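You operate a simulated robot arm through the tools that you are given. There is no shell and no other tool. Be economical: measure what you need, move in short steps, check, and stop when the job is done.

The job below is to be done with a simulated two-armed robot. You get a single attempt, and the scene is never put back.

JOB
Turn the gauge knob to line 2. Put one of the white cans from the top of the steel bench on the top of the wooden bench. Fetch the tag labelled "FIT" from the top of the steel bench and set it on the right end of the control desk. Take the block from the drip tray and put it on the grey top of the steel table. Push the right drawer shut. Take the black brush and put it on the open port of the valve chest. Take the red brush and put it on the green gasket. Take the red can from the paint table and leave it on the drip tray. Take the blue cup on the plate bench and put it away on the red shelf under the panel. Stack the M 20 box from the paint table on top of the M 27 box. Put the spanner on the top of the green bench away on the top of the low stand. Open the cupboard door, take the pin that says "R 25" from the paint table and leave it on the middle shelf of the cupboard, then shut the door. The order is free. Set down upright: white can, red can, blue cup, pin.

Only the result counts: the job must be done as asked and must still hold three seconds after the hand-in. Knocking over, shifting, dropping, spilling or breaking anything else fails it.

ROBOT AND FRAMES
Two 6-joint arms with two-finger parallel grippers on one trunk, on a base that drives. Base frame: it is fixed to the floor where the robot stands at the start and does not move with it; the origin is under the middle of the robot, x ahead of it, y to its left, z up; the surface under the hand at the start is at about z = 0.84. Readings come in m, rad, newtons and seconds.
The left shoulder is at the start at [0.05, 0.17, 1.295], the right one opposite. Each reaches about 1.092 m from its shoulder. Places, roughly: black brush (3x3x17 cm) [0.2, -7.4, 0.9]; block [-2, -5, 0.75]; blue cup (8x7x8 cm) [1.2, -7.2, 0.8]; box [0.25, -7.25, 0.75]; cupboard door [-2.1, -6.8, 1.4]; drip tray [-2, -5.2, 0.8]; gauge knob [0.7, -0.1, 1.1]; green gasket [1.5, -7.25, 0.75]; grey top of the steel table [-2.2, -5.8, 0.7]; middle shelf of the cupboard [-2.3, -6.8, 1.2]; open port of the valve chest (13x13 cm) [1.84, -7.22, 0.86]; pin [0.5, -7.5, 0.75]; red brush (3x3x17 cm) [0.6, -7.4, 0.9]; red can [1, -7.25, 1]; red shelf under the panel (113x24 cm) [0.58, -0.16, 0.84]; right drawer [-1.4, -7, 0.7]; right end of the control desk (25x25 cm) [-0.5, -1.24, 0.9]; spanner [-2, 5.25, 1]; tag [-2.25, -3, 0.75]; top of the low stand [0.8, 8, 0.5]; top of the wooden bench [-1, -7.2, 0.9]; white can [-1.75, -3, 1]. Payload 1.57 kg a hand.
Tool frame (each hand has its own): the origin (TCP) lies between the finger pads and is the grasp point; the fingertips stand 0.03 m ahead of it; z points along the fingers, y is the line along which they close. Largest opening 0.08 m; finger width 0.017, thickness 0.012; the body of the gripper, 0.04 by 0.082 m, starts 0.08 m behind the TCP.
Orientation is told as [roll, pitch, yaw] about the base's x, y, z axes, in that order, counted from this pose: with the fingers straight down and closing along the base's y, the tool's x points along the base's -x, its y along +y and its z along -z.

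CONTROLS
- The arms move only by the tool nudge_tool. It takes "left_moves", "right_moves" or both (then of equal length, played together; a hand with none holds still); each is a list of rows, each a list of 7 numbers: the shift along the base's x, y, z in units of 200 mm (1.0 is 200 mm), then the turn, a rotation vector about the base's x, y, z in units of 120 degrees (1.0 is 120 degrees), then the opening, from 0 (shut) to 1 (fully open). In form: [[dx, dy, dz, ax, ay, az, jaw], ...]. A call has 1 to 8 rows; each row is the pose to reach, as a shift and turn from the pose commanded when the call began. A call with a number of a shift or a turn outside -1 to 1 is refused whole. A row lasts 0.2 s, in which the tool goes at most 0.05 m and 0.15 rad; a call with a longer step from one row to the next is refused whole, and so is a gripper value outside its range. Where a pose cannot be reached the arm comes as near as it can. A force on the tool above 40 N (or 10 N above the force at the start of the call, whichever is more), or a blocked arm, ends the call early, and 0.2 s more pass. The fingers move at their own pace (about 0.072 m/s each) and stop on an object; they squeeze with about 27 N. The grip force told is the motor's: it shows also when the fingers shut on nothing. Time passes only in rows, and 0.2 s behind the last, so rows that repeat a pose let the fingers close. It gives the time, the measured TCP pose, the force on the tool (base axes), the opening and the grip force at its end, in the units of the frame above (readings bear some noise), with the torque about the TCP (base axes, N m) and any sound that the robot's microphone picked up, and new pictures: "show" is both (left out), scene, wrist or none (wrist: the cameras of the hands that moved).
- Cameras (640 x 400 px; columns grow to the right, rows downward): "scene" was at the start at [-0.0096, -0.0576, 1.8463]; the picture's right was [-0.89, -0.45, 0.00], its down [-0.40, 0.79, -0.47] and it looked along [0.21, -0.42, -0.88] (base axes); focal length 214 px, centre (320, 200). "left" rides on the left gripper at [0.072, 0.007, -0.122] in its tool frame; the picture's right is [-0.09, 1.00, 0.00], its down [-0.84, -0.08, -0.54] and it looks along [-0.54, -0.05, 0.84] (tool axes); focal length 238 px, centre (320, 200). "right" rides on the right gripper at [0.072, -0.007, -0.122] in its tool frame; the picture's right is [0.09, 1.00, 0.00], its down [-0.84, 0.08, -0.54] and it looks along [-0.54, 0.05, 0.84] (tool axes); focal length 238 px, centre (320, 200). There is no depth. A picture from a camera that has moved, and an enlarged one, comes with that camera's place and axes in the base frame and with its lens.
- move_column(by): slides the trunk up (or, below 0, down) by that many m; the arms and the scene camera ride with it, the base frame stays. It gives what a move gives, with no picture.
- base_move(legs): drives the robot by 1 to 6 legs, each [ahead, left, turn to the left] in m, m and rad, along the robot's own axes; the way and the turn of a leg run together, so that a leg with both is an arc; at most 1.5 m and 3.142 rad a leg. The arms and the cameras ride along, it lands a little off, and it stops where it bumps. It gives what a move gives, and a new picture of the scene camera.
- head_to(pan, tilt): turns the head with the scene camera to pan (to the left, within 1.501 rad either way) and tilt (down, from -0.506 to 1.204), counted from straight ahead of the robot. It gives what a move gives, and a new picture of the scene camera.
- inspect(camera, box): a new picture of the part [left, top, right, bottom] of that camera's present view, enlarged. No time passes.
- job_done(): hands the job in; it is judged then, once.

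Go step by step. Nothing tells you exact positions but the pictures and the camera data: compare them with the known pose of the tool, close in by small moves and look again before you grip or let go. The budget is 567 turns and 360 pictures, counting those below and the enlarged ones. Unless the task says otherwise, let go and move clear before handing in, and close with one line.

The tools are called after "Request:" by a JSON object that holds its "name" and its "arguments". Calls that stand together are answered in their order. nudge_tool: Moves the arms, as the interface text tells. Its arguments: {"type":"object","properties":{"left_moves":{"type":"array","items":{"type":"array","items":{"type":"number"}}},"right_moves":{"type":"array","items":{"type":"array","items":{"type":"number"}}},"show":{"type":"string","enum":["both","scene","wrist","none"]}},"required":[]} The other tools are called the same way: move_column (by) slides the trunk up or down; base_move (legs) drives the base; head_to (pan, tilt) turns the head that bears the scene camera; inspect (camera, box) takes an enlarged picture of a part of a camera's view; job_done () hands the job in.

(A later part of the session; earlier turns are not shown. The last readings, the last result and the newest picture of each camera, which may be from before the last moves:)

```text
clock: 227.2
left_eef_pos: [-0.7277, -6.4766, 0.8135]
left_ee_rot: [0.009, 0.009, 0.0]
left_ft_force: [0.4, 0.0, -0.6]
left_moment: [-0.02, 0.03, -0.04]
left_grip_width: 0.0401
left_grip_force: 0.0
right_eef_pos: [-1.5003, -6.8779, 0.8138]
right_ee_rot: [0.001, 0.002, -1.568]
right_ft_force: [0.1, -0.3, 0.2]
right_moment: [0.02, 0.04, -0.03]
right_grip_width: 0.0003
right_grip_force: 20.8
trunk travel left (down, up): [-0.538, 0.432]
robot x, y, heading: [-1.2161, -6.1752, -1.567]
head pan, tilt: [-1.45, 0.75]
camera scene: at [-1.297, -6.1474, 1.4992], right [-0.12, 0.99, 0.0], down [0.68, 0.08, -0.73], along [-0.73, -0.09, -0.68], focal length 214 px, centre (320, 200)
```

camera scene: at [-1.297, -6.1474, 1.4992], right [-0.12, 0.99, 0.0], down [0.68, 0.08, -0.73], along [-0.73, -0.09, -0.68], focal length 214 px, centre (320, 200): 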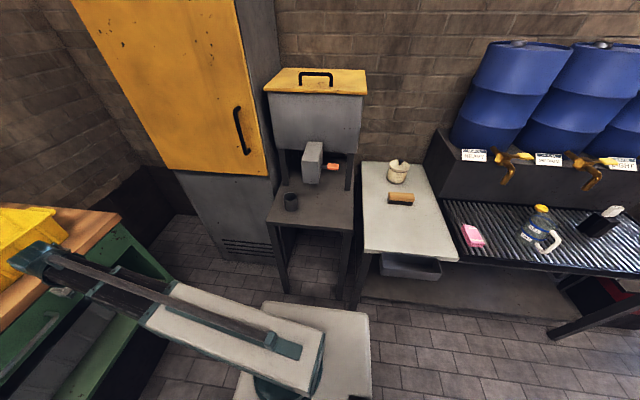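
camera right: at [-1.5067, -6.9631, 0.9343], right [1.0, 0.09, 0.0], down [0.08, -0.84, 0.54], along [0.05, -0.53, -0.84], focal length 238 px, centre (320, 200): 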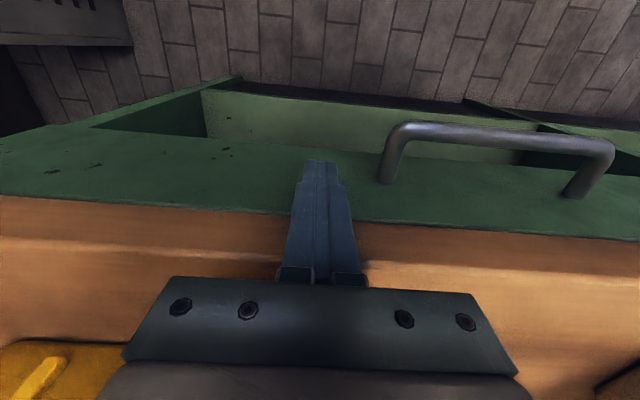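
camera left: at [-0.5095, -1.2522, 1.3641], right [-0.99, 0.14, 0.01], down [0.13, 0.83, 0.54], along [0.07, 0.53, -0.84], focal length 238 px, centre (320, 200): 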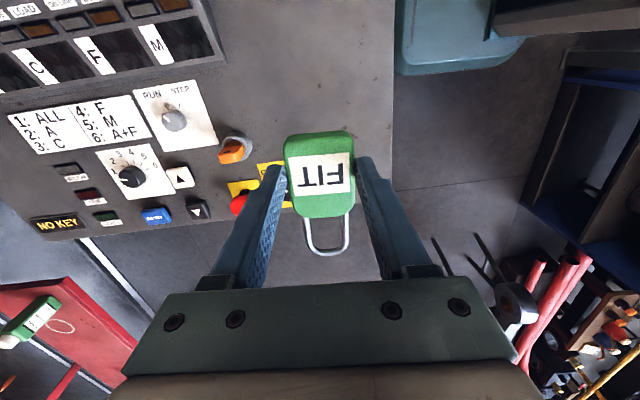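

Request:
{"name": "move_column", "arguments": {"by": 0.4}}

Request:
{"name": "nudge_tool", "arguments": {"right_moves": [[0, 0.2, 0, 0, 0, 0, 0.5], [0, 0.4, 0, 0, 0, 0, 1], [0, 0.6, 0, 0, 0, 0, 1], [0, 0.8, 0, 0, 0, 0, 1], [0, 1, 0, 0, 0, 0, 1]], "show": "none"}}

Request:
{"name": "base_move", "arguments": {"legs": [[-0.48, 0, 0], [0, 0, -1.57]]}}

Request:
{"name": "head_to", "arguments": {"pan": 0, "tilt": 0.95}}

```text
clock: 231.0
left_eef_pos: [-0.7272, -6.4762, 1.2128]
left_ee_rot: [0.011, 0.008, 0.001]
left_ft_force: [0.0, -0.4, 0.9]
left_moment: [0.0, -0.04, -0.01]
left_grip_width: 0.0399
left_grip_force: 0.1
right_eef_pos: [-1.5006, -6.8784, 1.2133]
right_ee_rot: [-0.002, 0.002, -1.567]
right_ft_force: [0.8, 0.4, 0.1]
right_moment: [0.0, 0.0, -0.05]
right_grip_width: 0.0
right_grip_force: 22.0
trunk travel left (down, up): [-0.938, 0.032]
robot x, y, heading: [-1.213, -6.1748, -1.568]
head pan, tilt: [-1.45, 0.75]
```

```text
clock: 232.2
left_eef_pos: [-0.7277, -6.4752, 1.2131]
left_ee_rot: [0.009, 0.009, -0.001]
left_ft_force: [-0.5, -0.1, 0.8]
left_moment: [-0.01, 0.02, -0.03]
left_grip_width: 0.0401
left_grip_force: 0.1
right_eef_pos: [-1.501, -6.6756, 1.2127]
right_ee_rot: [-0.001, 0.001, -1.568]
right_ft_force: [-0.2, 0.3, 0.8]
right_moment: [-0.01, 0.01, -0.02]
right_grip_width: 0.08
right_grip_force: 0.0
trunk travel left (down, up): [-0.938, 0.032]
robot x, y, heading: [-1.2129, -6.176, -1.571]
head pan, tilt: [-1.45, 0.75]
```

```text
clock: 238.9
left_eef_pos: [-1.5159, -6.1818, 1.2129]
left_ee_rot: [0.011, 0.009, -1.569]
left_ft_force: [0.5, 0.0, -0.2]
left_moment: [-0.01, 0.02, -0.05]
left_grip_width: 0.04
left_grip_force: 0.1
right_eef_pos: [-1.714, -5.4069, 1.2131]
right_ee_rot: [0.003, 0.0, -3.138]
right_ft_force: [-0.6, 0.6, 0.9]
right_moment: [-0.03, 0.03, -0.03]
right_grip_width: 0.0801
right_grip_force: 0.1
trunk travel left (down, up): [-0.938, 0.032]
robot x, y, heading: [-1.2148, -5.6946, -3.144]
head pan, tilt: [-1.45, 0.75]
camera scene: at [-1.184, -5.6107, 1.8992], right [0.99, 0.12, 0.0], down [0.08, -0.68, -0.73], along [-0.09, 0.73, -0.68], focal length 214 px, centre (320, 200)
```

scene: 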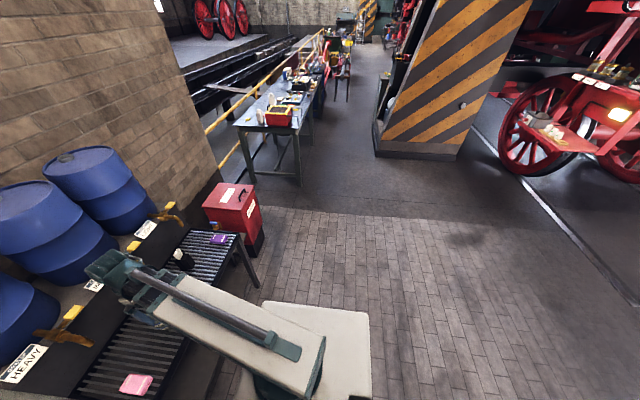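

```text
clock: 240.5
left_eef_pos: [-1.5154, -6.1818, 1.2122]
left_ee_rot: [0.011, 0.008, -1.572]
left_ft_force: [-0.6, -0.1, -0.1]
left_moment: [-0.01, 0.01, 0.0]
left_grip_width: 0.0403
left_grip_force: 0.2
right_eef_pos: [-1.7151, -5.4061, 1.2124]
right_ee_rot: [0.0, 0.001, -3.14]
right_ft_force: [-0.2, -0.2, -0.2]
right_moment: [0.03, -0.05, 0.02]
right_grip_width: 0.0802
right_grip_force: 0.0
trunk travel left (down, up): [-0.938, 0.032]
robot x, y, heading: [-1.2172, -5.6908, -3.139]
head pan, tilt: [0.0, 0.949]
camera scene: at [-1.2467, -5.693, 1.8837], right [0.0, 1.0, 0.0], down [0.81, 0.0, -0.58], along [-0.58, 0.0, -0.81], focal length 214 px, centre (320, 200)
```

scene: 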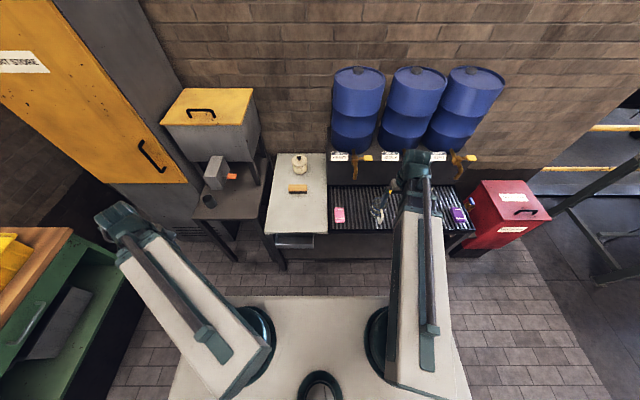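

Request:
{"name": "inspect", "arguments": {"camera": "scene", "box": [320, 150, 496, 260]}}

Request:
{"name": "inspect", "arguments": {"camera": "right", "box": [0, 0, 640, 400]}}

Request:
{"name": "inspect", "arguments": {"camera": "scene", "box": [250, 140, 378, 240]}}

```text
3.64 times, centred on (408, 205) of scene
camera zoom: at [-1.2467, -5.693, 1.8837], right [0.0, 1.0, 0.0], down [0.81, 0.0, -0.58], along [-0.58, 0.0, -0.81], focal length 780 px, centre (0, 182)
```

zoom: 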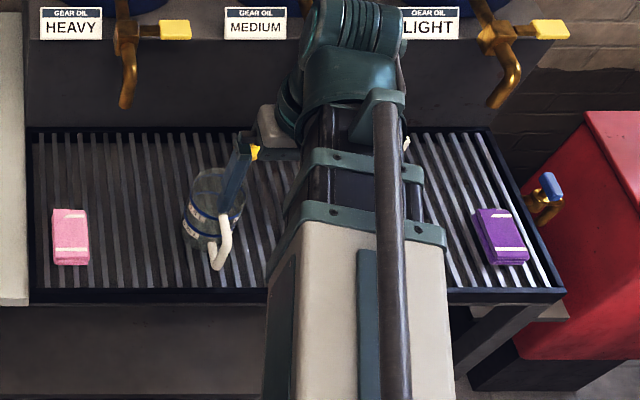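

```text
1.00 times, centred on (320, 200) of right (not enlarged: the box is as wide or as high as the picture)
camera zoom: at [-1.6434, -5.3996, 1.3336], right [0.09, -1.0, 0.0], down [-0.84, -0.08, 0.54], along [-0.54, -0.05, -0.84], focal length 238 px, centre (320, 200)
```

zoom: 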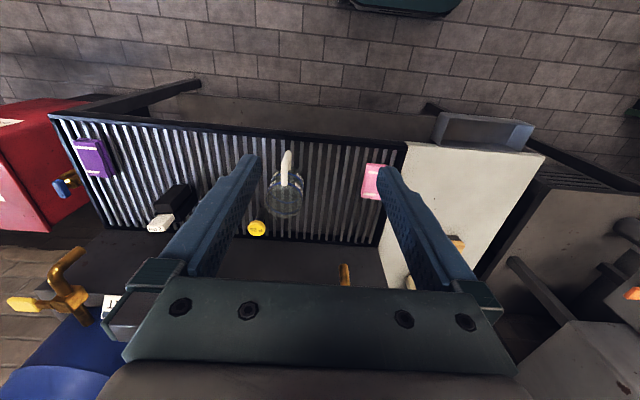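

```text
4.00 times, centred on (314, 190) of scene
camera zoom: at [-1.2467, -5.693, 1.8837], right [0.0, 1.0, 0.0], down [0.81, 0.0, -0.58], along [-0.58, 0.0, -0.81], focal length 858 px, centre (344, 240)
```

zoom: 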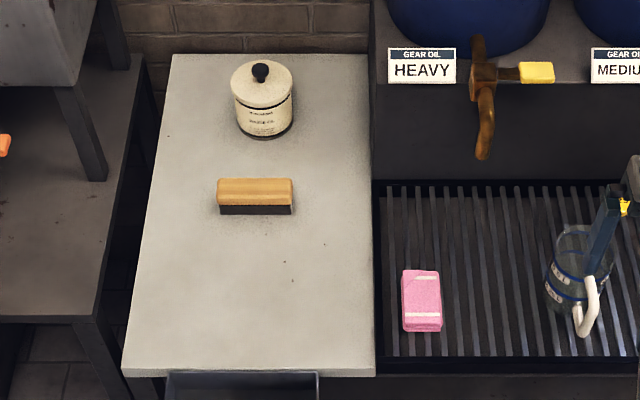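

Request:
{"name": "inspect", "arguments": {"camera": "right", "box": [40, 110, 280, 260]}}

Request:
{"name": "nudge_tool", "arguments": {"right_moves": [[0, 0.2, 0, 0, 0, 0, 1], [0, 0.4, 0, 0, 0, 0, 1], [0, 0.6, 0, 0, 0, 0, 1], [0, 0.8, 0, 0, 0, 0, 1], [0, 1, 0, 0, 0, 0, 1]], "show": "wrist"}}

```text
2.67 times, centred on (160, 185) of right
camera zoom: at [-1.6434, -5.3996, 1.3336], right [0.09, -1.0, 0.0], down [-0.84, -0.08, 0.54], along [-0.54, -0.05, -0.84], focal length 636 px, centre (747, 240)
```

zoom: 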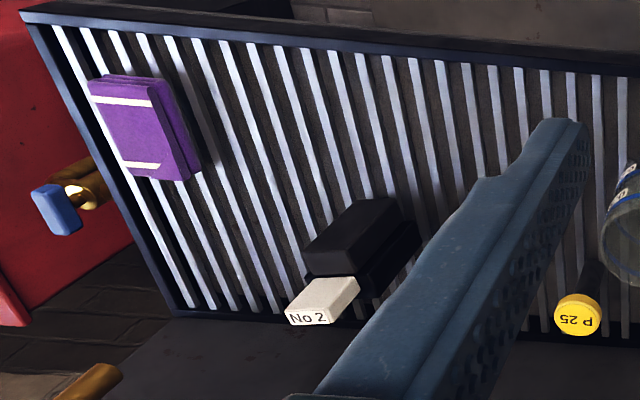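

```text
clock: 241.7
left_eef_pos: [-1.5154, -6.1801, 1.2136]
left_ee_rot: [0.01, 0.009, -1.571]
left_ft_force: [-0.6, 0.2, -0.4]
left_moment: [-0.03, 0.02, 0.03]
left_grip_width: 0.0401
left_grip_force: 0.1
right_eef_pos: [-1.7148, -5.2053, 1.2117]
right_ee_rot: [0.002, 0.001, -3.137]
right_ft_force: [-0.2, 0.7, -0.3]
right_moment: [0.01, 0.01, -0.02]
right_grip_width: 0.0802
right_grip_force: 0.0
trunk travel left (down, up): [-0.938, 0.032]
robot x, y, heading: [-1.2155, -5.6914, -3.139]
head pan, tilt: [0.0, 0.949]
camera right: at [-1.6432, -5.1978, 1.3332], right [0.1, -1.0, 0.0], down [-0.84, -0.08, 0.54], along [-0.54, -0.05, -0.84], focal length 238 px, centre (320, 200)
```

right: 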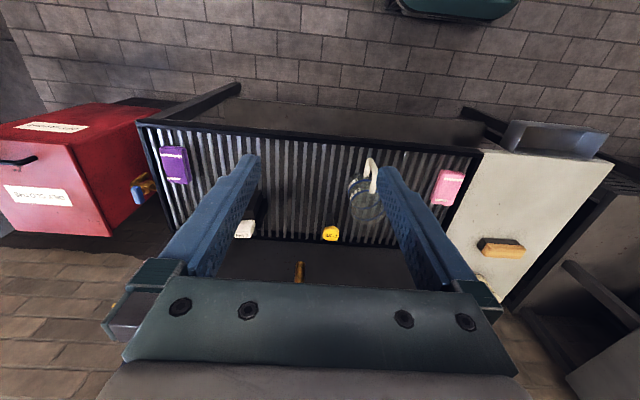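

Request:
{"name": "inspect", "arguments": {"camera": "right", "box": [150, 130, 230, 190]}}

Request:
{"name": "inspect", "arguments": {"camera": "right", "box": [424, 160, 472, 210]}}

Request:
{"name": "nudge_tool", "arguments": {"right_moves": [[0.05, 0.2, 0, 0, 0, 0, 1], [0.1, 0.4, 0, 0, 0, 0, 1], [0.15, 0.6, 0, 0, 0, 0, 1], [0.2, 0.8, 0, 0, 0, 0, 1], [0.3, 1, 0, 0, 0, 0, 1]], "show": "both"}}

```text
6.67 times, centred on (190, 160) of right
camera zoom: at [-1.6432, -5.1978, 1.3332], right [0.1, -1.0, 0.0], down [-0.84, -0.08, 0.54], along [-0.54, -0.05, -0.84], focal length 1589 px, centre (1187, 467)
```

zoom: 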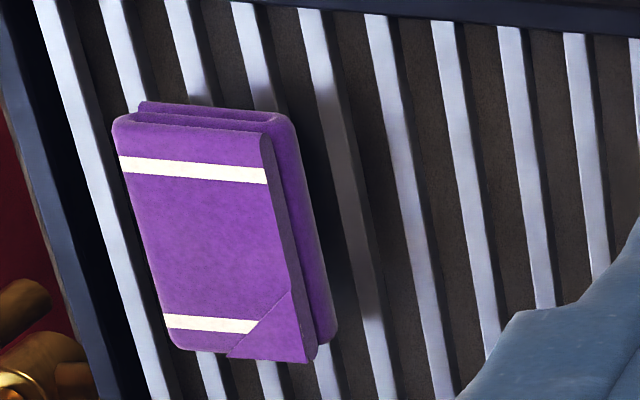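

```text
8.00 times, centred on (448, 185) of right
camera zoom: at [-1.6432, -5.1978, 1.3332], right [0.1, -1.0, 0.0], down [-0.84, -0.08, 0.54], along [-0.54, -0.05, -0.84], focal length 1907 px, centre (-704, 320)
```

zoom: 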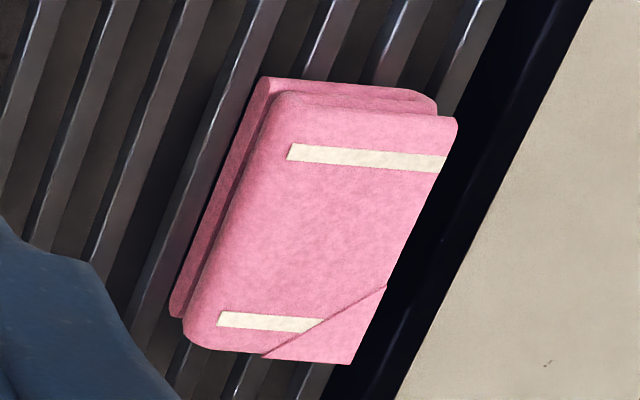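

```text
clock: 242.9
left_eef_pos: [-1.5155, -6.1805, 1.2127]
left_ee_rot: [0.008, 0.01, -1.572]
left_ft_force: [-0.9, -0.3, 0.1]
left_moment: [0.03, -0.03, 0.0]
left_grip_width: 0.0397
left_grip_force: 0.1
right_eef_pos: [-1.6547, -5.0062, 1.2123]
right_ee_rot: [0.002, 0.0, -3.139]
right_ft_force: [0.1, -0.2, -0.5]
right_moment: [-0.03, 0.0, 0.01]
right_grip_width: 0.08
right_grip_force: 0.2
trunk travel left (down, up): [-0.938, 0.032]
robot x, y, heading: [-1.2177, -5.6922, -3.145]
head pan, tilt: [0.0, 0.949]
camera scene: at [-1.2461, -5.6919, 1.8837], right [0.0, 1.0, 0.0], down [0.81, 0.0, -0.58], along [-0.58, 0.0, -0.81], focal length 214 px, centre (320, 200)
camera right: at [-1.5829, -4.9988, 1.3333], right [0.1, -1.0, 0.0], down [-0.84, -0.08, 0.54], along [-0.54, -0.05, -0.84], focal length 238 px, centre (320, 200)
```

scene: 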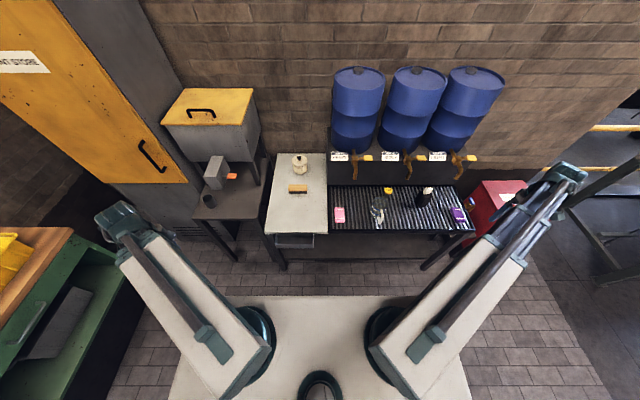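
right: 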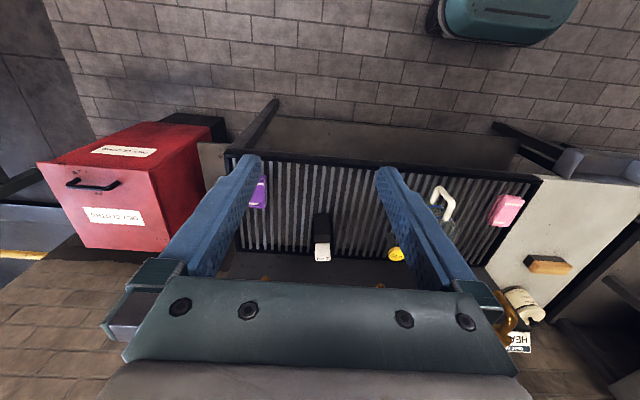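

Request:
{"name": "inspect", "arguments": {"camera": "scene", "box": [364, 170, 492, 250]}}

Request:
{"name": "inspect", "arguments": {"camera": "right", "box": [280, 190, 376, 270]}}

```text
5.00 times, centred on (428, 210) of scene
camera zoom: at [-1.2461, -5.6919, 1.8837], right [0.0, 1.0, 0.0], down [0.81, 0.0, -0.58], along [-0.58, 0.0, -0.81], focal length 1072 px, centre (-220, 150)
```

zoom: 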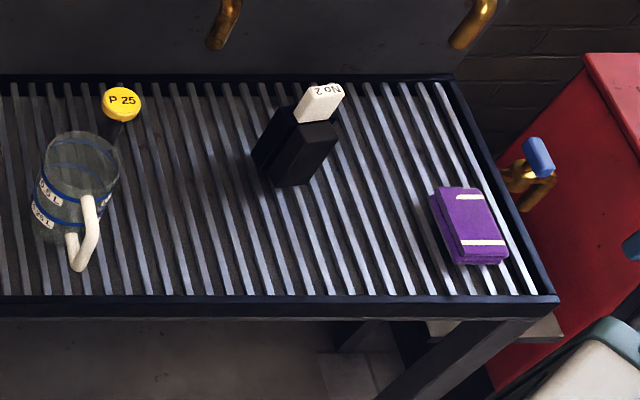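

```text
5.00 times, centred on (328, 230) of right
camera zoom: at [-1.5829, -4.9988, 1.3333], right [0.1, -1.0, 0.0], down [-0.84, -0.08, 0.54], along [-0.54, -0.05, -0.84], focal length 1192 px, centre (280, 50)
```

zoom: 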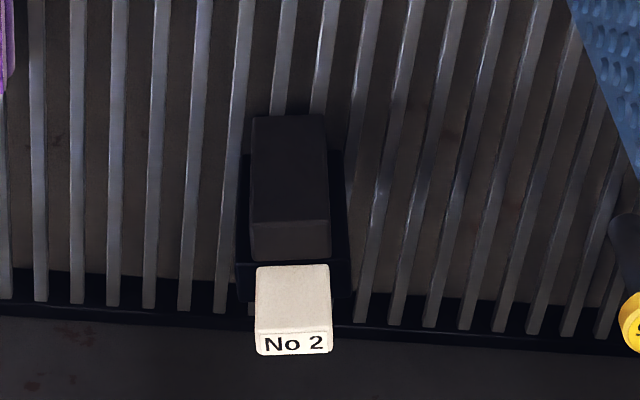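

The block is the black one with the white "No 2" tab at about [-2.02, -5.05]; the pink and purple things are folded rags. I strafe right to bring the right arm in line.

Request:
{"name": "base_move", "arguments": {"legs": [[0, -0.42, 0]]}}

Request:
{"name": "nudge_tool", "arguments": {"right_moves": [[-0.13, -0.2, 0, 0, 0, 0, 1], [-0.26, -0.4, 0, 0, 0, 0, 1], [-0.39, -0.6, 0, 0, 0, 0, 1], [-0.52, -0.8, 0, 0, 0, 0, 1], [-0.72, -0.92, 0, 0, 0, 0, 1], [-0.92, -1, 0, 0, 0, 0, 1]], "show": "none"}}

Request:
{"name": "nudge_tool", "arguments": {"right_moves": [[-0.18, -0.17, 0, 0, 0, 0, 1], [-0.36, -0.34, 0, 0, 0, 0, 1], [-0.54, -0.51, 0, 0, 0, 0, 1], [-0.72, -0.68, 0, 0, 0, 0, 1], [-0.9, -0.85, 0, 0, 0, 0, 1]], "show": "wrist"}}

```text
clock: 245.5
left_eef_pos: [-1.5175, -5.7595, 1.2131]
left_ee_rot: [0.011, 0.009, -1.573]
left_ft_force: [-0.4, -0.1, 0.4]
left_moment: [0.0, 0.02, 0.0]
left_grip_width: 0.0398
left_grip_force: 0.1
right_eef_pos: [-1.6527, -4.5856, 1.2115]
right_ee_rot: [-0.001, 0.001, 3.142]
right_ft_force: [-0.5, 0.1, -0.1]
right_moment: [-0.05, 0.02, 0.01]
right_grip_width: 0.0802
right_grip_force: 0.0
trunk travel left (down, up): [-0.938, 0.032]
robot x, y, heading: [-1.2122, -5.2716, 3.139]
head pan, tilt: [0.0, 0.949]
camera scene: at [-1.2463, -5.2711, 1.8837], right [0.0, 1.0, 0.0], down [0.81, 0.0, -0.58], along [-0.58, 0.0, -0.81], focal length 214 px, centre (320, 200)
```

scene: 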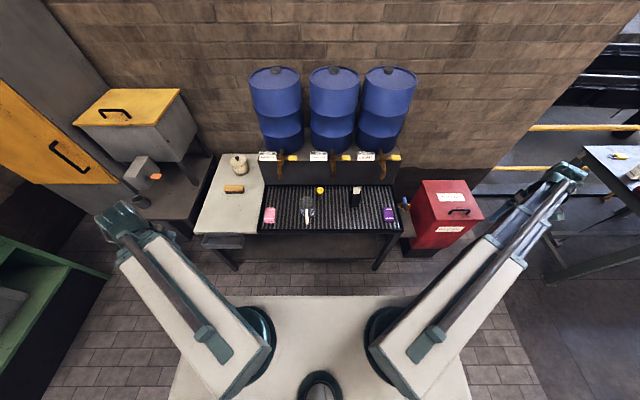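

```text
clock: 246.9
left_eef_pos: [-1.5173, -5.7611, 1.2133]
left_ee_rot: [0.01, 0.007, -1.573]
left_ft_force: [-0.3, 0.3, 0.2]
left_moment: [0.01, 0.0, -0.01]
left_grip_width: 0.0401
left_grip_force: 0.0
right_eef_pos: [-1.8383, -4.7863, 1.213]
right_ee_rot: [0.001, 0.002, 3.141]
right_ft_force: [-0.5, 0.3, 0.0]
right_moment: [0.03, 0.0, 0.01]
right_grip_width: 0.0802
right_grip_force: 0.0
trunk travel left (down, up): [-0.938, 0.032]
robot x, y, heading: [-1.2155, -5.272, 3.138]
head pan, tilt: [0.0, 0.949]
```

```text
clock: 248.1
left_eef_pos: [-1.5187, -5.7606, 1.213]
left_ee_rot: [0.01, 0.009, -1.574]
left_ft_force: [0.3, -0.7, -0.3]
left_moment: [0.0, -0.04, 0.01]
left_grip_width: 0.0401
left_grip_force: 0.1
right_eef_pos: [-2.017, -4.9568, 1.2126]
right_ee_rot: [0.001, 0.003, 3.14]
right_ft_force: [-0.1, 0.3, -0.8]
right_moment: [0.07, -0.04, -0.03]
right_grip_width: 0.0802
right_grip_force: 0.0
trunk travel left (down, up): [-0.938, 0.032]
robot x, y, heading: [-1.2184, -5.2698, 3.134]
head pan, tilt: [0.0, 0.949]
camera right: at [-1.9462, -4.9491, 1.3333], right [0.09, -1.0, 0.0], down [-0.84, -0.08, 0.54], along [-0.54, -0.05, -0.84], focal length 238 px, centre (320, 200)
```

right: 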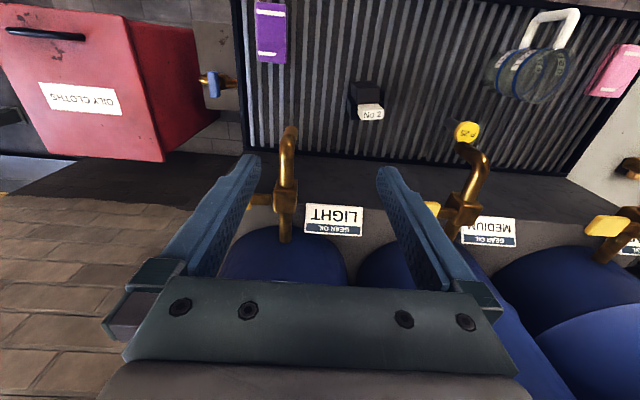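

Request:
{"name": "nudge_tool", "arguments": {"right_moves": [[0, -0.2, 0, 0, 0, 0, 1], [0, -0.44, 0, 0, 0, 0, 1], [0, -0.44, 0, 0, 0, 0, 1]], "show": "none"}}

Request:
{"name": "move_column", "arguments": {"by": -0.22}}

Request:
{"name": "inspect", "arguments": {"camera": "right", "box": [160, 0, 480, 200]}}

Request:
{"name": "inspect", "arguments": {"camera": "scene", "box": [310, 120, 438, 200]}}

```text
clock: 248.9
left_eef_pos: [-1.5169, -5.7589, 1.2133]
left_ee_rot: [0.011, 0.009, -1.573]
left_ft_force: [0.0, -0.6, -0.2]
left_moment: [0.01, 0.02, -0.01]
left_grip_width: 0.0399
left_grip_force: 0.1
right_eef_pos: [-2.0173, -5.0451, 1.2121]
right_ee_rot: [-0.001, 0.001, 3.142]
right_ft_force: [0.7, -0.4, -0.3]
right_moment: [0.0, 0.03, -0.01]
right_grip_width: 0.0802
right_grip_force: 0.1
trunk travel left (down, up): [-0.938, 0.032]
robot x, y, heading: [-1.2196, -5.2726, 3.138]
head pan, tilt: [0.0, 0.949]
```

```text
clock: 251.2
left_eef_pos: [-1.5151, -5.7602, 0.9924]
left_ee_rot: [0.011, 0.01, -1.573]
left_ft_force: [-1.2, 0.0, 0.3]
left_moment: [-0.02, -0.02, 0.0]
left_grip_width: 0.0401
left_grip_force: 0.0
right_eef_pos: [-2.0173, -5.045, 0.9927]
right_ee_rot: [-0.001, 0.001, 3.143]
right_ft_force: [-0.1, -0.6, -0.2]
right_moment: [0.02, 0.01, 0.0]
right_grip_width: 0.0802
right_grip_force: 0.1
trunk travel left (down, up): [-0.718, 0.252]
robot x, y, heading: [-1.217, -5.2727, 3.141]
head pan, tilt: [0.0, 0.949]
```

```text
2.00 times, centred on (320, 100) of right
camera zoom: at [-1.9453, -5.0374, 1.1137], right [0.09, -1.0, 0.0], down [-0.84, -0.08, 0.54], along [-0.54, -0.05, -0.84], focal length 477 px, centre (320, 400)
```

zoom: 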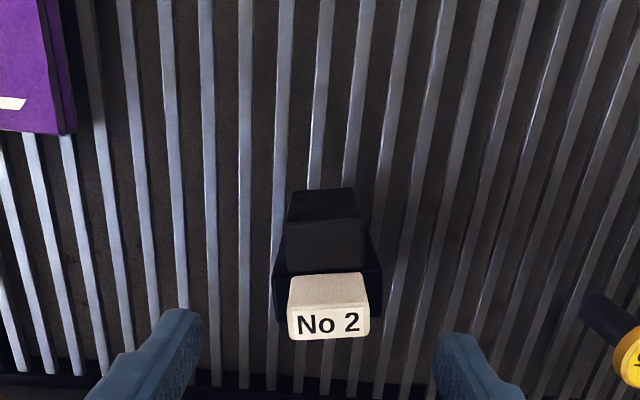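

```text
5.00 times, centred on (374, 160) of scene
camera zoom: at [-1.2463, -5.2724, 1.6637], right [0.0, 1.0, 0.0], down [0.81, 0.0, -0.58], along [-0.58, 0.0, -0.81], focal length 1072 px, centre (50, 400)
```

zoom: 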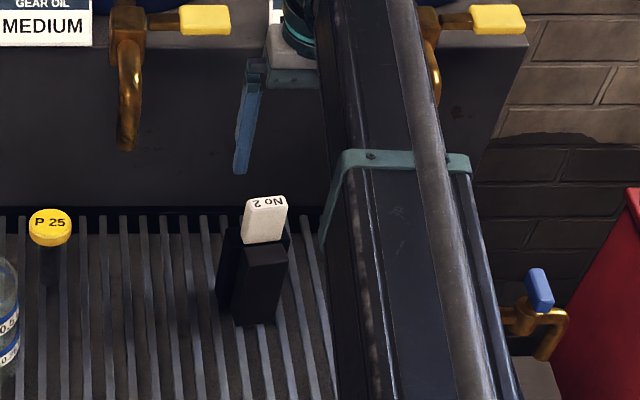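

Request:
{"name": "nudge_tool", "arguments": {"right_moves": [[-0.08, -0.045, 0, 0, 0, 0, 1], [-0.08, -0.045, 0, 0, 0, 0, 1]], "show": "none"}}

Request:
{"name": "move_column", "arguments": {"by": -0.11}}

Request:
{"name": "inspect", "arguments": {"camera": "right", "box": [120, 0, 520, 250]}}

Request:
{"name": "inspect", "arguments": {"camera": "scene", "box": [310, 80, 438, 160]}}

```text
clock: 251.8
left_eef_pos: [-1.5171, -5.7605, 0.9936]
left_ee_rot: [0.011, 0.008, -1.571]
left_ft_force: [-0.5, 0.7, -0.4]
left_moment: [-0.01, 0.02, 0.0]
left_grip_width: 0.0398
left_grip_force: 0.0
right_eef_pos: [-2.0321, -5.0544, 0.9934]
right_ee_rot: [0.0, -0.001, 3.141]
right_ft_force: [0.3, 0.6, -0.2]
right_moment: [0.0, -0.03, 0.02]
right_grip_width: 0.08
right_grip_force: 0.0
trunk travel left (down, up): [-0.718, 0.252]
robot x, y, heading: [-1.2145, -5.2698, 3.138]
head pan, tilt: [0.0, 0.949]
```

```text
clock: 253.2
left_eef_pos: [-1.5159, -5.7594, 0.8838]
left_ee_rot: [0.01, 0.009, -1.572]
left_ft_force: [-0.9, 0.0, 0.1]
left_moment: [-0.01, 0.01, -0.02]
left_grip_width: 0.0399
left_grip_force: 0.1
right_eef_pos: [-2.0319, -5.0549, 0.8823]
right_ee_rot: [0.001, -0.001, 3.142]
right_ft_force: [0.3, 0.6, 0.8]
right_moment: [-0.01, -0.02, -0.01]
right_grip_width: 0.0801
right_grip_force: 0.1
trunk travel left (down, up): [-0.608, 0.362]
robot x, y, heading: [-1.2181, -5.2764, 3.139]
head pan, tilt: [0.0, 0.949]
```

```text
1.60 times, centred on (320, 125) of right
camera zoom: at [-1.9608, -5.0476, 1.0037], right [0.09, -1.0, 0.0], down [-0.84, -0.08, 0.54], along [-0.54, -0.05, -0.84], focal length 381 px, centre (320, 320)
```

zoom: 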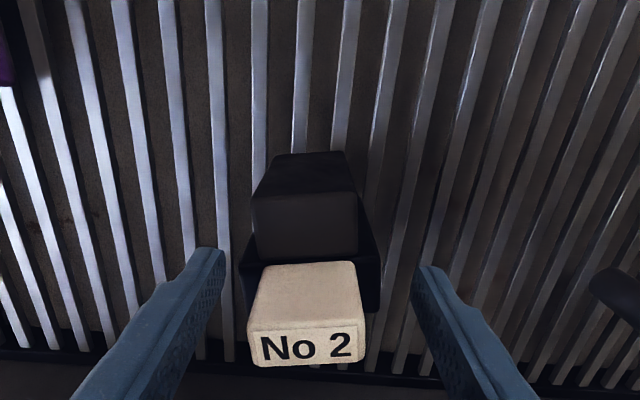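

```text
5.00 times, centred on (374, 120) of scene
camera zoom: at [-1.2463, -5.2724, 1.5537], right [0.0, 1.0, 0.0], down [0.81, 0.0, -0.58], along [-0.58, 0.0, -0.81], focal length 1072 px, centre (50, 600)
```

zoom: 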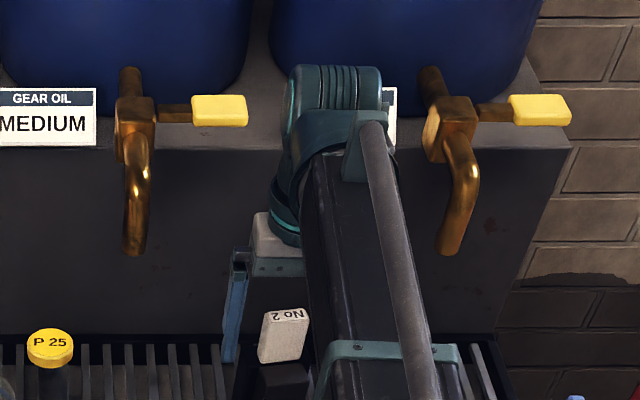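

Request:
{"name": "nudge_tool", "arguments": {"right_moves": [[0, 0.025, 0, 0, 0, 0, 1], [0, 0.025, 0, 0, 0, 0, 1]], "show": "none"}}

Request:
{"name": "move_column", "arguments": {"by": -0.062}}

Request:
{"name": "inspect", "arguments": {"camera": "right", "box": [120, 50, 520, 300]}}

```text
clock: 253.8
left_eef_pos: [-1.5169, -5.7608, 0.8828]
left_ee_rot: [0.01, 0.009, -1.573]
left_ft_force: [-0.1, -0.2, -0.4]
left_moment: [-0.03, 0.03, 0.05]
left_grip_width: 0.0399
left_grip_force: 0.0
right_eef_pos: [-2.0323, -5.0512, 0.8831]
right_ee_rot: [0.001, -0.001, 3.142]
right_ft_force: [-0.1, 0.6, 0.7]
right_moment: [0.0, 0.03, -0.01]
right_grip_width: 0.08
right_grip_force: 0.0
trunk travel left (down, up): [-0.608, 0.362]
robot x, y, heading: [-1.2164, -5.2706, 3.14]
head pan, tilt: [0.0, 0.949]
```

```text
clock: 254.8
left_eef_pos: [-1.5157, -5.7601, 0.8226]
left_ee_rot: [0.01, 0.01, -1.571]
left_ft_force: [-0.2, 0.6, -0.2]
left_moment: [-0.02, 0.02, -0.01]
left_grip_width: 0.0401
left_grip_force: 0.0
right_eef_pos: [-2.0324, -5.0507, 0.8218]
right_ee_rot: [0.001, 0.0, 3.14]
right_ft_force: [-5.6, 1.0, 17.2]
right_moment: [-0.05, -0.39, 0.0]
right_grip_width: 0.0801
right_grip_force: 0.0
trunk travel left (down, up): [-0.546, 0.424]
robot x, y, heading: [-1.2149, -5.2712, 3.137]
head pan, tilt: [0.0, 0.949]
```

```text
1.60 times, centred on (320, 175) of right
camera zoom: at [-1.9607, -5.0436, 0.9426], right [0.09, -1.0, 0.0], down [-0.84, -0.08, 0.54], along [-0.54, -0.05, -0.84], focal length 381 px, centre (320, 240)
```

zoom: 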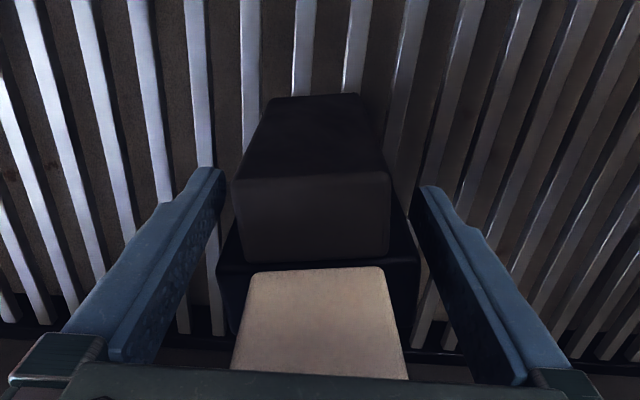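

Request:
{"name": "move_column", "arguments": {"by": 0.012}}

Request:
{"name": "nudge_tool", "arguments": {"right_moves": [[0, 0, 0, 0, 0, 0, 0.6], [0, 0, 0, 0, 0, 0, 0.3], [0, 0, 0, 0, 0, 0, 0], [0, 0, 0, 0, 0, 0, 0]], "show": "wrist"}}

```text
clock: 255.4
left_eef_pos: [-1.5164, -5.76, 0.8313]
left_ee_rot: [0.011, 0.008, -1.572]
left_ft_force: [-0.5, -0.6, -0.4]
left_moment: [-0.01, -0.04, -0.03]
left_grip_width: 0.04
left_grip_force: 0.1
right_eef_pos: [-2.031, -5.0512, 0.8325]
right_ee_rot: [0.0, 0.001, 3.142]
right_ft_force: [-0.2, 0.2, 0.7]
right_moment: [0.0, -0.02, -0.01]
right_grip_width: 0.0803
right_grip_force: 0.0
trunk travel left (down, up): [-0.558, 0.412]
robot x, y, heading: [-1.2143, -5.274, 3.142]
head pan, tilt: [0.0, 0.949]
```

```text
clock: 256.4
left_eef_pos: [-1.5175, -5.7607, 0.8329]
left_ee_rot: [0.011, 0.009, -1.573]
left_ft_force: [-0.2, -0.2, -0.6]
left_moment: [-0.02, -0.03, -0.01]
left_grip_width: 0.0401
left_grip_force: 0.2
right_eef_pos: [-2.0319, -5.0508, 0.8329]
right_ee_rot: [0.0, 0.0, 3.142]
right_ft_force: [1.4, 0.0, 0.2]
right_moment: [0.13, -0.01, -0.03]
right_grip_width: 0.0655
right_grip_force: 26.7
trunk travel left (down, up): [-0.558, 0.412]
robot x, y, heading: [-1.2161, -5.2701, 3.144]
head pan, tilt: [0.0, 0.949]
camera right: at [-1.9608, -5.0435, 0.9536], right [0.09, -1.0, 0.0], down [-0.84, -0.08, 0.54], along [-0.54, -0.05, -0.84], focal length 238 px, centre (320, 200)
```

right: 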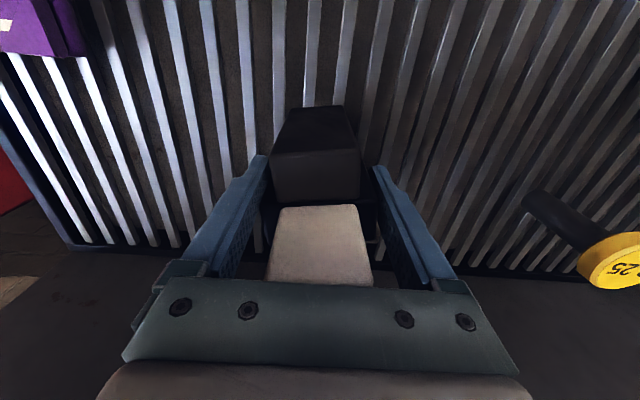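

Request:
{"name": "move_column", "arguments": {"by": 0.15}}

Request:
{"name": "inspect", "arguments": {"camera": "right", "box": [0, 0, 640, 400]}}

Request:
{"name": "inspect", "arguments": {"camera": "scene", "box": [310, 80, 438, 180]}}

```text
clock: 258.2
left_eef_pos: [-1.5157, -5.7595, 0.9833]
left_ee_rot: [0.011, 0.009, -1.573]
left_ft_force: [-0.3, -0.4, 0.2]
left_moment: [0.02, 0.01, 0.01]
left_grip_width: 0.04
left_grip_force: 0.0
right_eef_pos: [-2.0333, -5.0497, 0.9821]
right_ee_rot: [0.0, 0.001, 3.143]
right_ft_force: [0.5, 0.1, -5.1]
right_moment: [0.03, -0.01, -0.01]
right_grip_width: 0.0656
right_grip_force: 26.9
trunk travel left (down, up): [-0.708, 0.262]
robot x, y, heading: [-1.2145, -5.2696, 3.141]
head pan, tilt: [0.0, 0.949]
```

```text
1.00 times, centred on (320, 200) of right (not enlarged: the box is as wide or as high as the picture)
camera zoom: at [-1.9615, -5.0434, 1.1031], right [0.09, -1.0, 0.0], down [-0.84, -0.08, 0.54], along [-0.54, -0.05, -0.84], focal length 238 px, centre (320, 200)
```

zoom: 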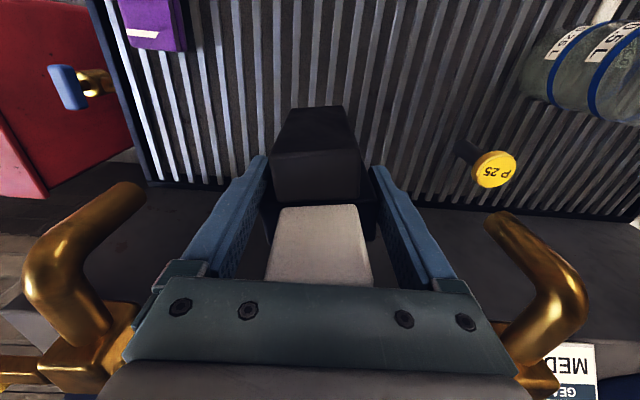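

```text
4.00 times, centred on (374, 130) of scene
camera zoom: at [-1.2472, -5.2722, 1.6536], right [0.0, 1.0, 0.0], down [0.81, 0.0, -0.58], along [-0.58, 0.0, -0.81], focal length 858 px, centre (104, 480)
```

zoom: 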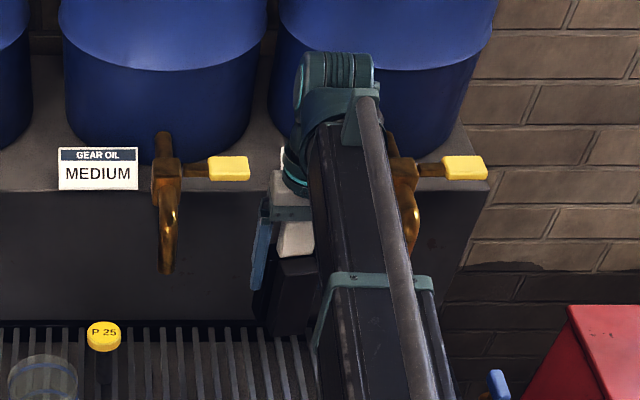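

Request:
{"name": "move_column", "arguments": {"by": 0.22}}

Request:
{"name": "nudge_tool", "arguments": {"right_moves": [[0.2, 0, 0, 0, 0, 0, 0], [0.4, 0, 0, 0, 0, 0, 0], [0.6, 0, 0, 0, 0, 0, 0], [0.8, 0, 0, 0, 0, 0, 0], [1, 0, 0, 0, 0, 0, 0]], "show": "none"}}

Request:
{"name": "base_move", "arguments": {"legs": [[0, 0.6, 0]]}}

Request:
{"name": "inspect", "arguments": {"camera": "right", "box": [0, 0, 640, 400]}}

```text
clock: 260.5
left_eef_pos: [-1.5164, -5.7607, 1.203]
left_ee_rot: [0.01, 0.008, -1.574]
left_ft_force: [0.1, 0.5, -0.2]
left_moment: [-0.01, 0.01, 0.0]
left_grip_width: 0.0402
left_grip_force: 0.0
right_eef_pos: [-2.033, -5.0509, 1.2031]
right_ee_rot: [0.0, 0.002, 3.142]
right_ft_force: [-0.1, -0.7, -6.0]
right_moment: [-0.02, 0.01, -0.02]
right_grip_width: 0.0655
right_grip_force: 26.3
trunk travel left (down, up): [-0.928, 0.042]
robot x, y, heading: [-1.2152, -5.2715, 3.143]
head pan, tilt: [0.0, 0.949]
```

```text
clock: 261.7
left_eef_pos: [-1.5159, -5.7602, 1.2037]
left_ee_rot: [0.01, 0.009, -1.573]
left_ft_force: [0.8, 0.1, -0.1]
left_moment: [-0.01, 0.01, -0.01]
left_grip_width: 0.0401
left_grip_force: 0.0
right_eef_pos: [-1.8295, -5.0501, 1.2034]
right_ee_rot: [-0.001, 0.001, 3.141]
right_ft_force: [0.6, -0.5, -6.5]
right_moment: [-0.01, -0.01, -0.01]
right_grip_width: 0.0656
right_grip_force: 27.2
trunk travel left (down, up): [-0.928, 0.042]
robot x, y, heading: [-1.217, -5.268, 3.14]
head pan, tilt: [0.0, 0.949]
```

```text
clock: 265.1
left_eef_pos: [-1.5222, -6.3603, 1.2029]
left_ee_rot: [0.011, 0.008, -1.58]
left_ft_force: [0.0, -0.2, -0.8]
left_moment: [0.0, 0.04, 0.0]
left_grip_width: 0.0398
left_grip_force: 0.1
right_eef_pos: [-1.8346, -5.6478, 1.2014]
right_ee_rot: [0.001, 0.001, 3.135]
right_ft_force: [0.0, 0.4, -5.2]
right_moment: [0.03, 0.0, 0.02]
right_grip_width: 0.0656
right_grip_force: 27.4
trunk travel left (down, up): [-0.928, 0.042]
robot x, y, heading: [-1.2194, -5.8773, 3.126]
head pan, tilt: [0.0, 0.949]
camera scene: at [-1.2503, -5.8746, 1.8737], right [0.01, 1.0, 0.0], down [0.81, -0.01, -0.58], along [-0.58, 0.01, -0.81], focal length 214 px, centre (320, 200)
```

scene: 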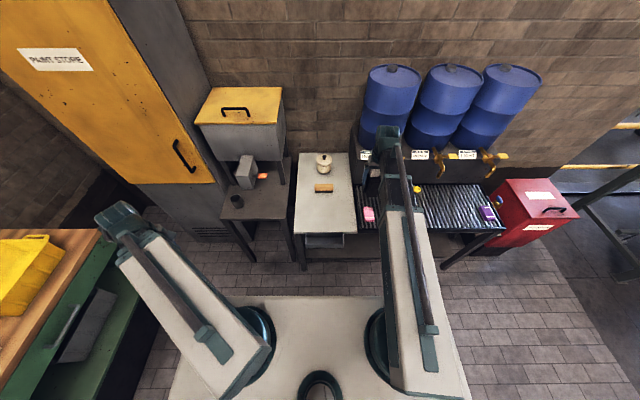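

```text
1.00 times, centred on (320, 200) of right (not enlarged: the box is as wide or as high as the picture)
camera zoom: at [-1.7618, -5.641, 1.3235], right [0.09, -1.0, 0.0], down [-0.84, -0.07, 0.54], along [-0.54, -0.05, -0.84], focal length 238 px, centre (320, 200)
```

zoom: 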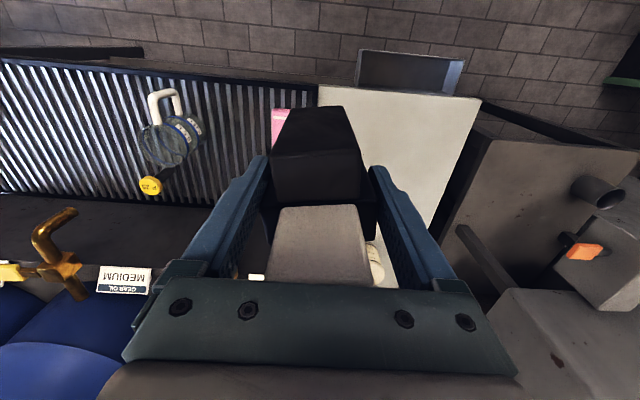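

Request:
{"name": "nudge_tool", "arguments": {"right_moves": [[-0.13, -0.18, 0, 0, 0, 0, 0], [-0.26, -0.36, 0, 0, 0, 0, 0], [-0.39, -0.54, 0, 0, 0, 0, 0], [-0.52, -0.72, 0, 0, 0, 0, 0], [-0.65, -0.91, 0, 0, 0, 0, 0]], "show": "none"}}

Request:
{"name": "move_column", "arguments": {"by": -0.28}}

Request:
{"name": "inspect", "arguments": {"camera": "scene", "box": [240, 70, 400, 170]}}

Request:
{"name": "inspect", "arguments": {"camera": "right", "box": [0, 0, 640, 400]}}

```text
clock: 266.3
left_eef_pos: [-1.5241, -6.3605, 1.2027]
left_ee_rot: [0.01, 0.009, -1.581]
left_ft_force: [0.2, -0.4, 0.1]
left_moment: [0.0, -0.03, 0.01]
left_grip_width: 0.0401
left_grip_force: 0.1
right_eef_pos: [-1.9655, -5.8295, 1.2021]
right_ee_rot: [0.0, 0.002, 3.135]
right_ft_force: [-0.2, 0.2, -6.3]
right_moment: [0.0, -0.01, 0.01]
right_grip_width: 0.0656
right_grip_force: 27.4
trunk travel left (down, up): [-0.928, 0.042]
robot x, y, heading: [-1.2156, -5.874, 3.138]
head pan, tilt: [0.0, 0.949]
```

```text
clock: 269.1
left_eef_pos: [-1.5232, -6.3601, 0.9212]
left_ee_rot: [0.013, 0.008, -1.58]
left_ft_force: [-0.1, 0.2, 0.0]
left_moment: [-0.03, 0.02, -0.02]
left_grip_width: 0.0401
left_grip_force: 0.1
right_eef_pos: [-1.964, -5.831, 0.9218]
right_ee_rot: [-0.001, 0.001, 3.134]
right_ft_force: [-0.4, 0.5, -6.2]
right_moment: [0.02, 0.01, -0.04]
right_grip_width: 0.0655
right_grip_force: 26.8
trunk travel left (down, up): [-0.648, 0.322]
robot x, y, heading: [-1.2161, -5.8711, 3.131]
head pan, tilt: [0.0, 0.949]
```

```text
4.00 times, centred on (320, 120) of scene
camera zoom: at [-1.2502, -5.8738, 1.5937], right [0.01, 1.0, 0.0], down [0.81, -0.01, -0.58], along [-0.58, 0.01, -0.81], focal length 858 px, centre (320, 520)
```

zoom: 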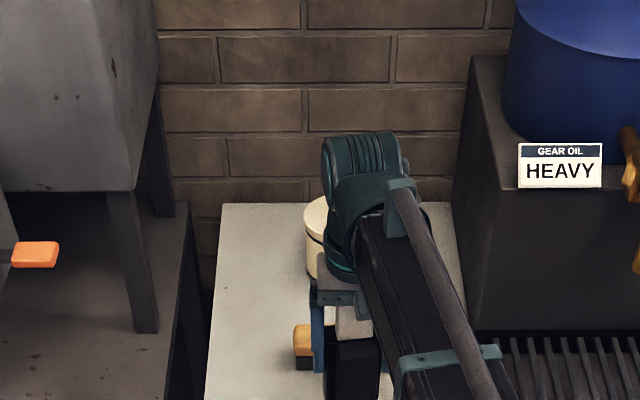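

```text
1.00 times, centred on (320, 200) of right (not enlarged: the box is as wide or as high as the picture)
camera zoom: at [-1.8931, -5.823, 1.0434], right [0.09, -1.0, 0.0], down [-0.84, -0.07, 0.54], along [-0.54, -0.05, -0.84], focal length 238 px, centre (320, 200)
```

zoom: 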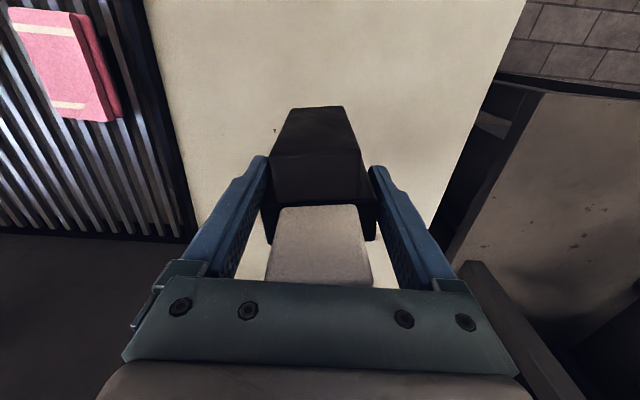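

Request:
{"name": "move_column", "arguments": {"by": -0.06}}

Request:
{"name": "move_column", "arguments": {"by": -0.012}}

Request:
{"name": "move_column", "arguments": {"by": -0.008}}

```text
clock: 270.1
left_eef_pos: [-1.5231, -6.3598, 0.863]
left_ee_rot: [0.01, 0.008, -1.579]
left_ft_force: [0.5, -0.2, 0.2]
left_moment: [0.02, -0.01, -0.01]
left_grip_width: 0.0399
left_grip_force: 0.1
right_eef_pos: [-1.9633, -5.8306, 0.8613]
right_ee_rot: [0.0, 0.001, 3.134]
right_ft_force: [0.4, -1.0, -6.9]
right_moment: [0.02, -0.03, 0.0]
right_grip_width: 0.0656
right_grip_force: 26.8
trunk travel left (down, up): [-0.588, 0.382]
robot x, y, heading: [-1.2183, -5.8748, 3.127]
head pan, tilt: [0.0, 0.949]
```

```text
clock: 270.7
left_eef_pos: [-1.5231, -6.3597, 0.8512]
left_ee_rot: [0.011, 0.009, -1.579]
left_ft_force: [-0.6, -0.5, 0.1]
left_moment: [0.0, -0.03, 0.01]
left_grip_width: 0.0402
left_grip_force: 0.0
right_eef_pos: [-1.9644, -5.8298, 0.8509]
right_ee_rot: [0.0, 0.003, 3.134]
right_ft_force: [0.5, 0.1, -6.0]
right_moment: [0.01, 0.0, 0.01]
right_grip_width: 0.0657
right_grip_force: 27.7
trunk travel left (down, up): [-0.576, 0.394]
robot x, y, heading: [-1.2164, -5.8752, 3.132]
head pan, tilt: [0.0, 0.949]
```

```text
clock: 271.3
left_eef_pos: [-1.5234, -6.3609, 0.8429]
left_ee_rot: [0.012, 0.008, -1.579]
left_ft_force: [-0.7, -0.5, 1.1]
left_moment: [-0.03, 0.01, -0.04]
left_grip_width: 0.0398
left_grip_force: 0.1
right_eef_pos: [-1.9641, -5.8299, 0.8424]
right_ee_rot: [0.0, 0.003, 3.135]
right_ft_force: [0.3, 0.1, -5.4]
right_moment: [-0.01, -0.05, 0.02]
right_grip_width: 0.0655
right_grip_force: 27.0
trunk travel left (down, up): [-0.568, 0.402]
robot x, y, heading: [-1.2186, -5.8751, 3.132]
head pan, tilt: [0.0, 0.949]
```

Request:
{"name": "move_column", "arguments": {"by": -0.008}}

Request:
{"name": "move_column", "arguments": {"by": -0.008}}

Request:
{"name": "inspect", "arguments": {"camera": "scene", "box": [270, 100, 398, 180]}}

```text
clock: 271.9
left_eef_pos: [-1.5224, -6.3591, 0.8345]
left_ee_rot: [0.011, 0.008, -1.579]
left_ft_force: [-0.7, -0.2, 0.6]
left_moment: [-0.03, 0.01, -0.01]
left_grip_width: 0.0397
left_grip_force: 0.1
right_eef_pos: [-1.9649, -5.83, 0.8338]
right_ee_rot: [0.0, 0.002, 3.134]
right_ft_force: [-0.1, 0.1, -5.2]
right_moment: [-0.02, 0.01, 0.03]
right_grip_width: 0.0654
right_grip_force: 27.1
trunk travel left (down, up): [-0.56, 0.41]
robot x, y, heading: [-1.2206, -5.8737, 3.134]
head pan, tilt: [0.0, 0.949]
```

```text
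clock: 272.4
left_eef_pos: [-1.5225, -6.3601, 0.826]
left_ee_rot: [0.011, 0.009, -1.58]
left_ft_force: [-0.1, -0.7, -0.7]
left_moment: [-0.04, 0.03, -0.03]
left_grip_width: 0.0402
left_grip_force: 0.1
right_eef_pos: [-1.9642, -5.8299, 0.827]
right_ee_rot: [0.002, 0.0, 3.135]
right_ft_force: [-0.1, -0.1, -6.4]
right_moment: [0.02, -0.02, 0.02]
right_grip_width: 0.0655
right_grip_force: 27.5
trunk travel left (down, up): [-0.552, 0.418]
robot x, y, heading: [-1.2223, -5.8728, 3.132]
head pan, tilt: [0.0, 0.949]
```

```text
5.00 times, centred on (334, 140) of scene
camera zoom: at [-1.2501, -5.8738, 1.4976], right [0.01, 1.0, 0.0], down [0.81, -0.01, -0.58], along [-0.58, 0.01, -0.81], focal length 1072 px, centre (250, 500)
```

zoom: 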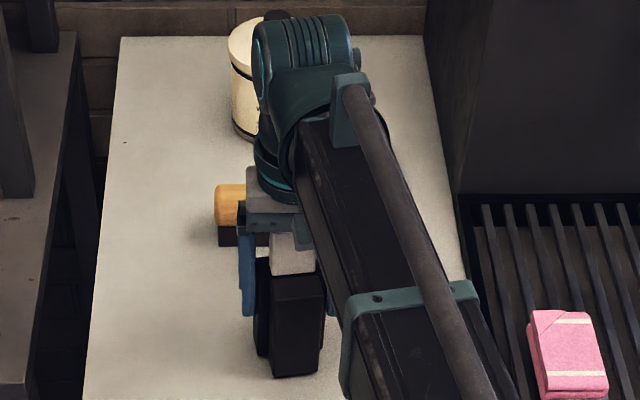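

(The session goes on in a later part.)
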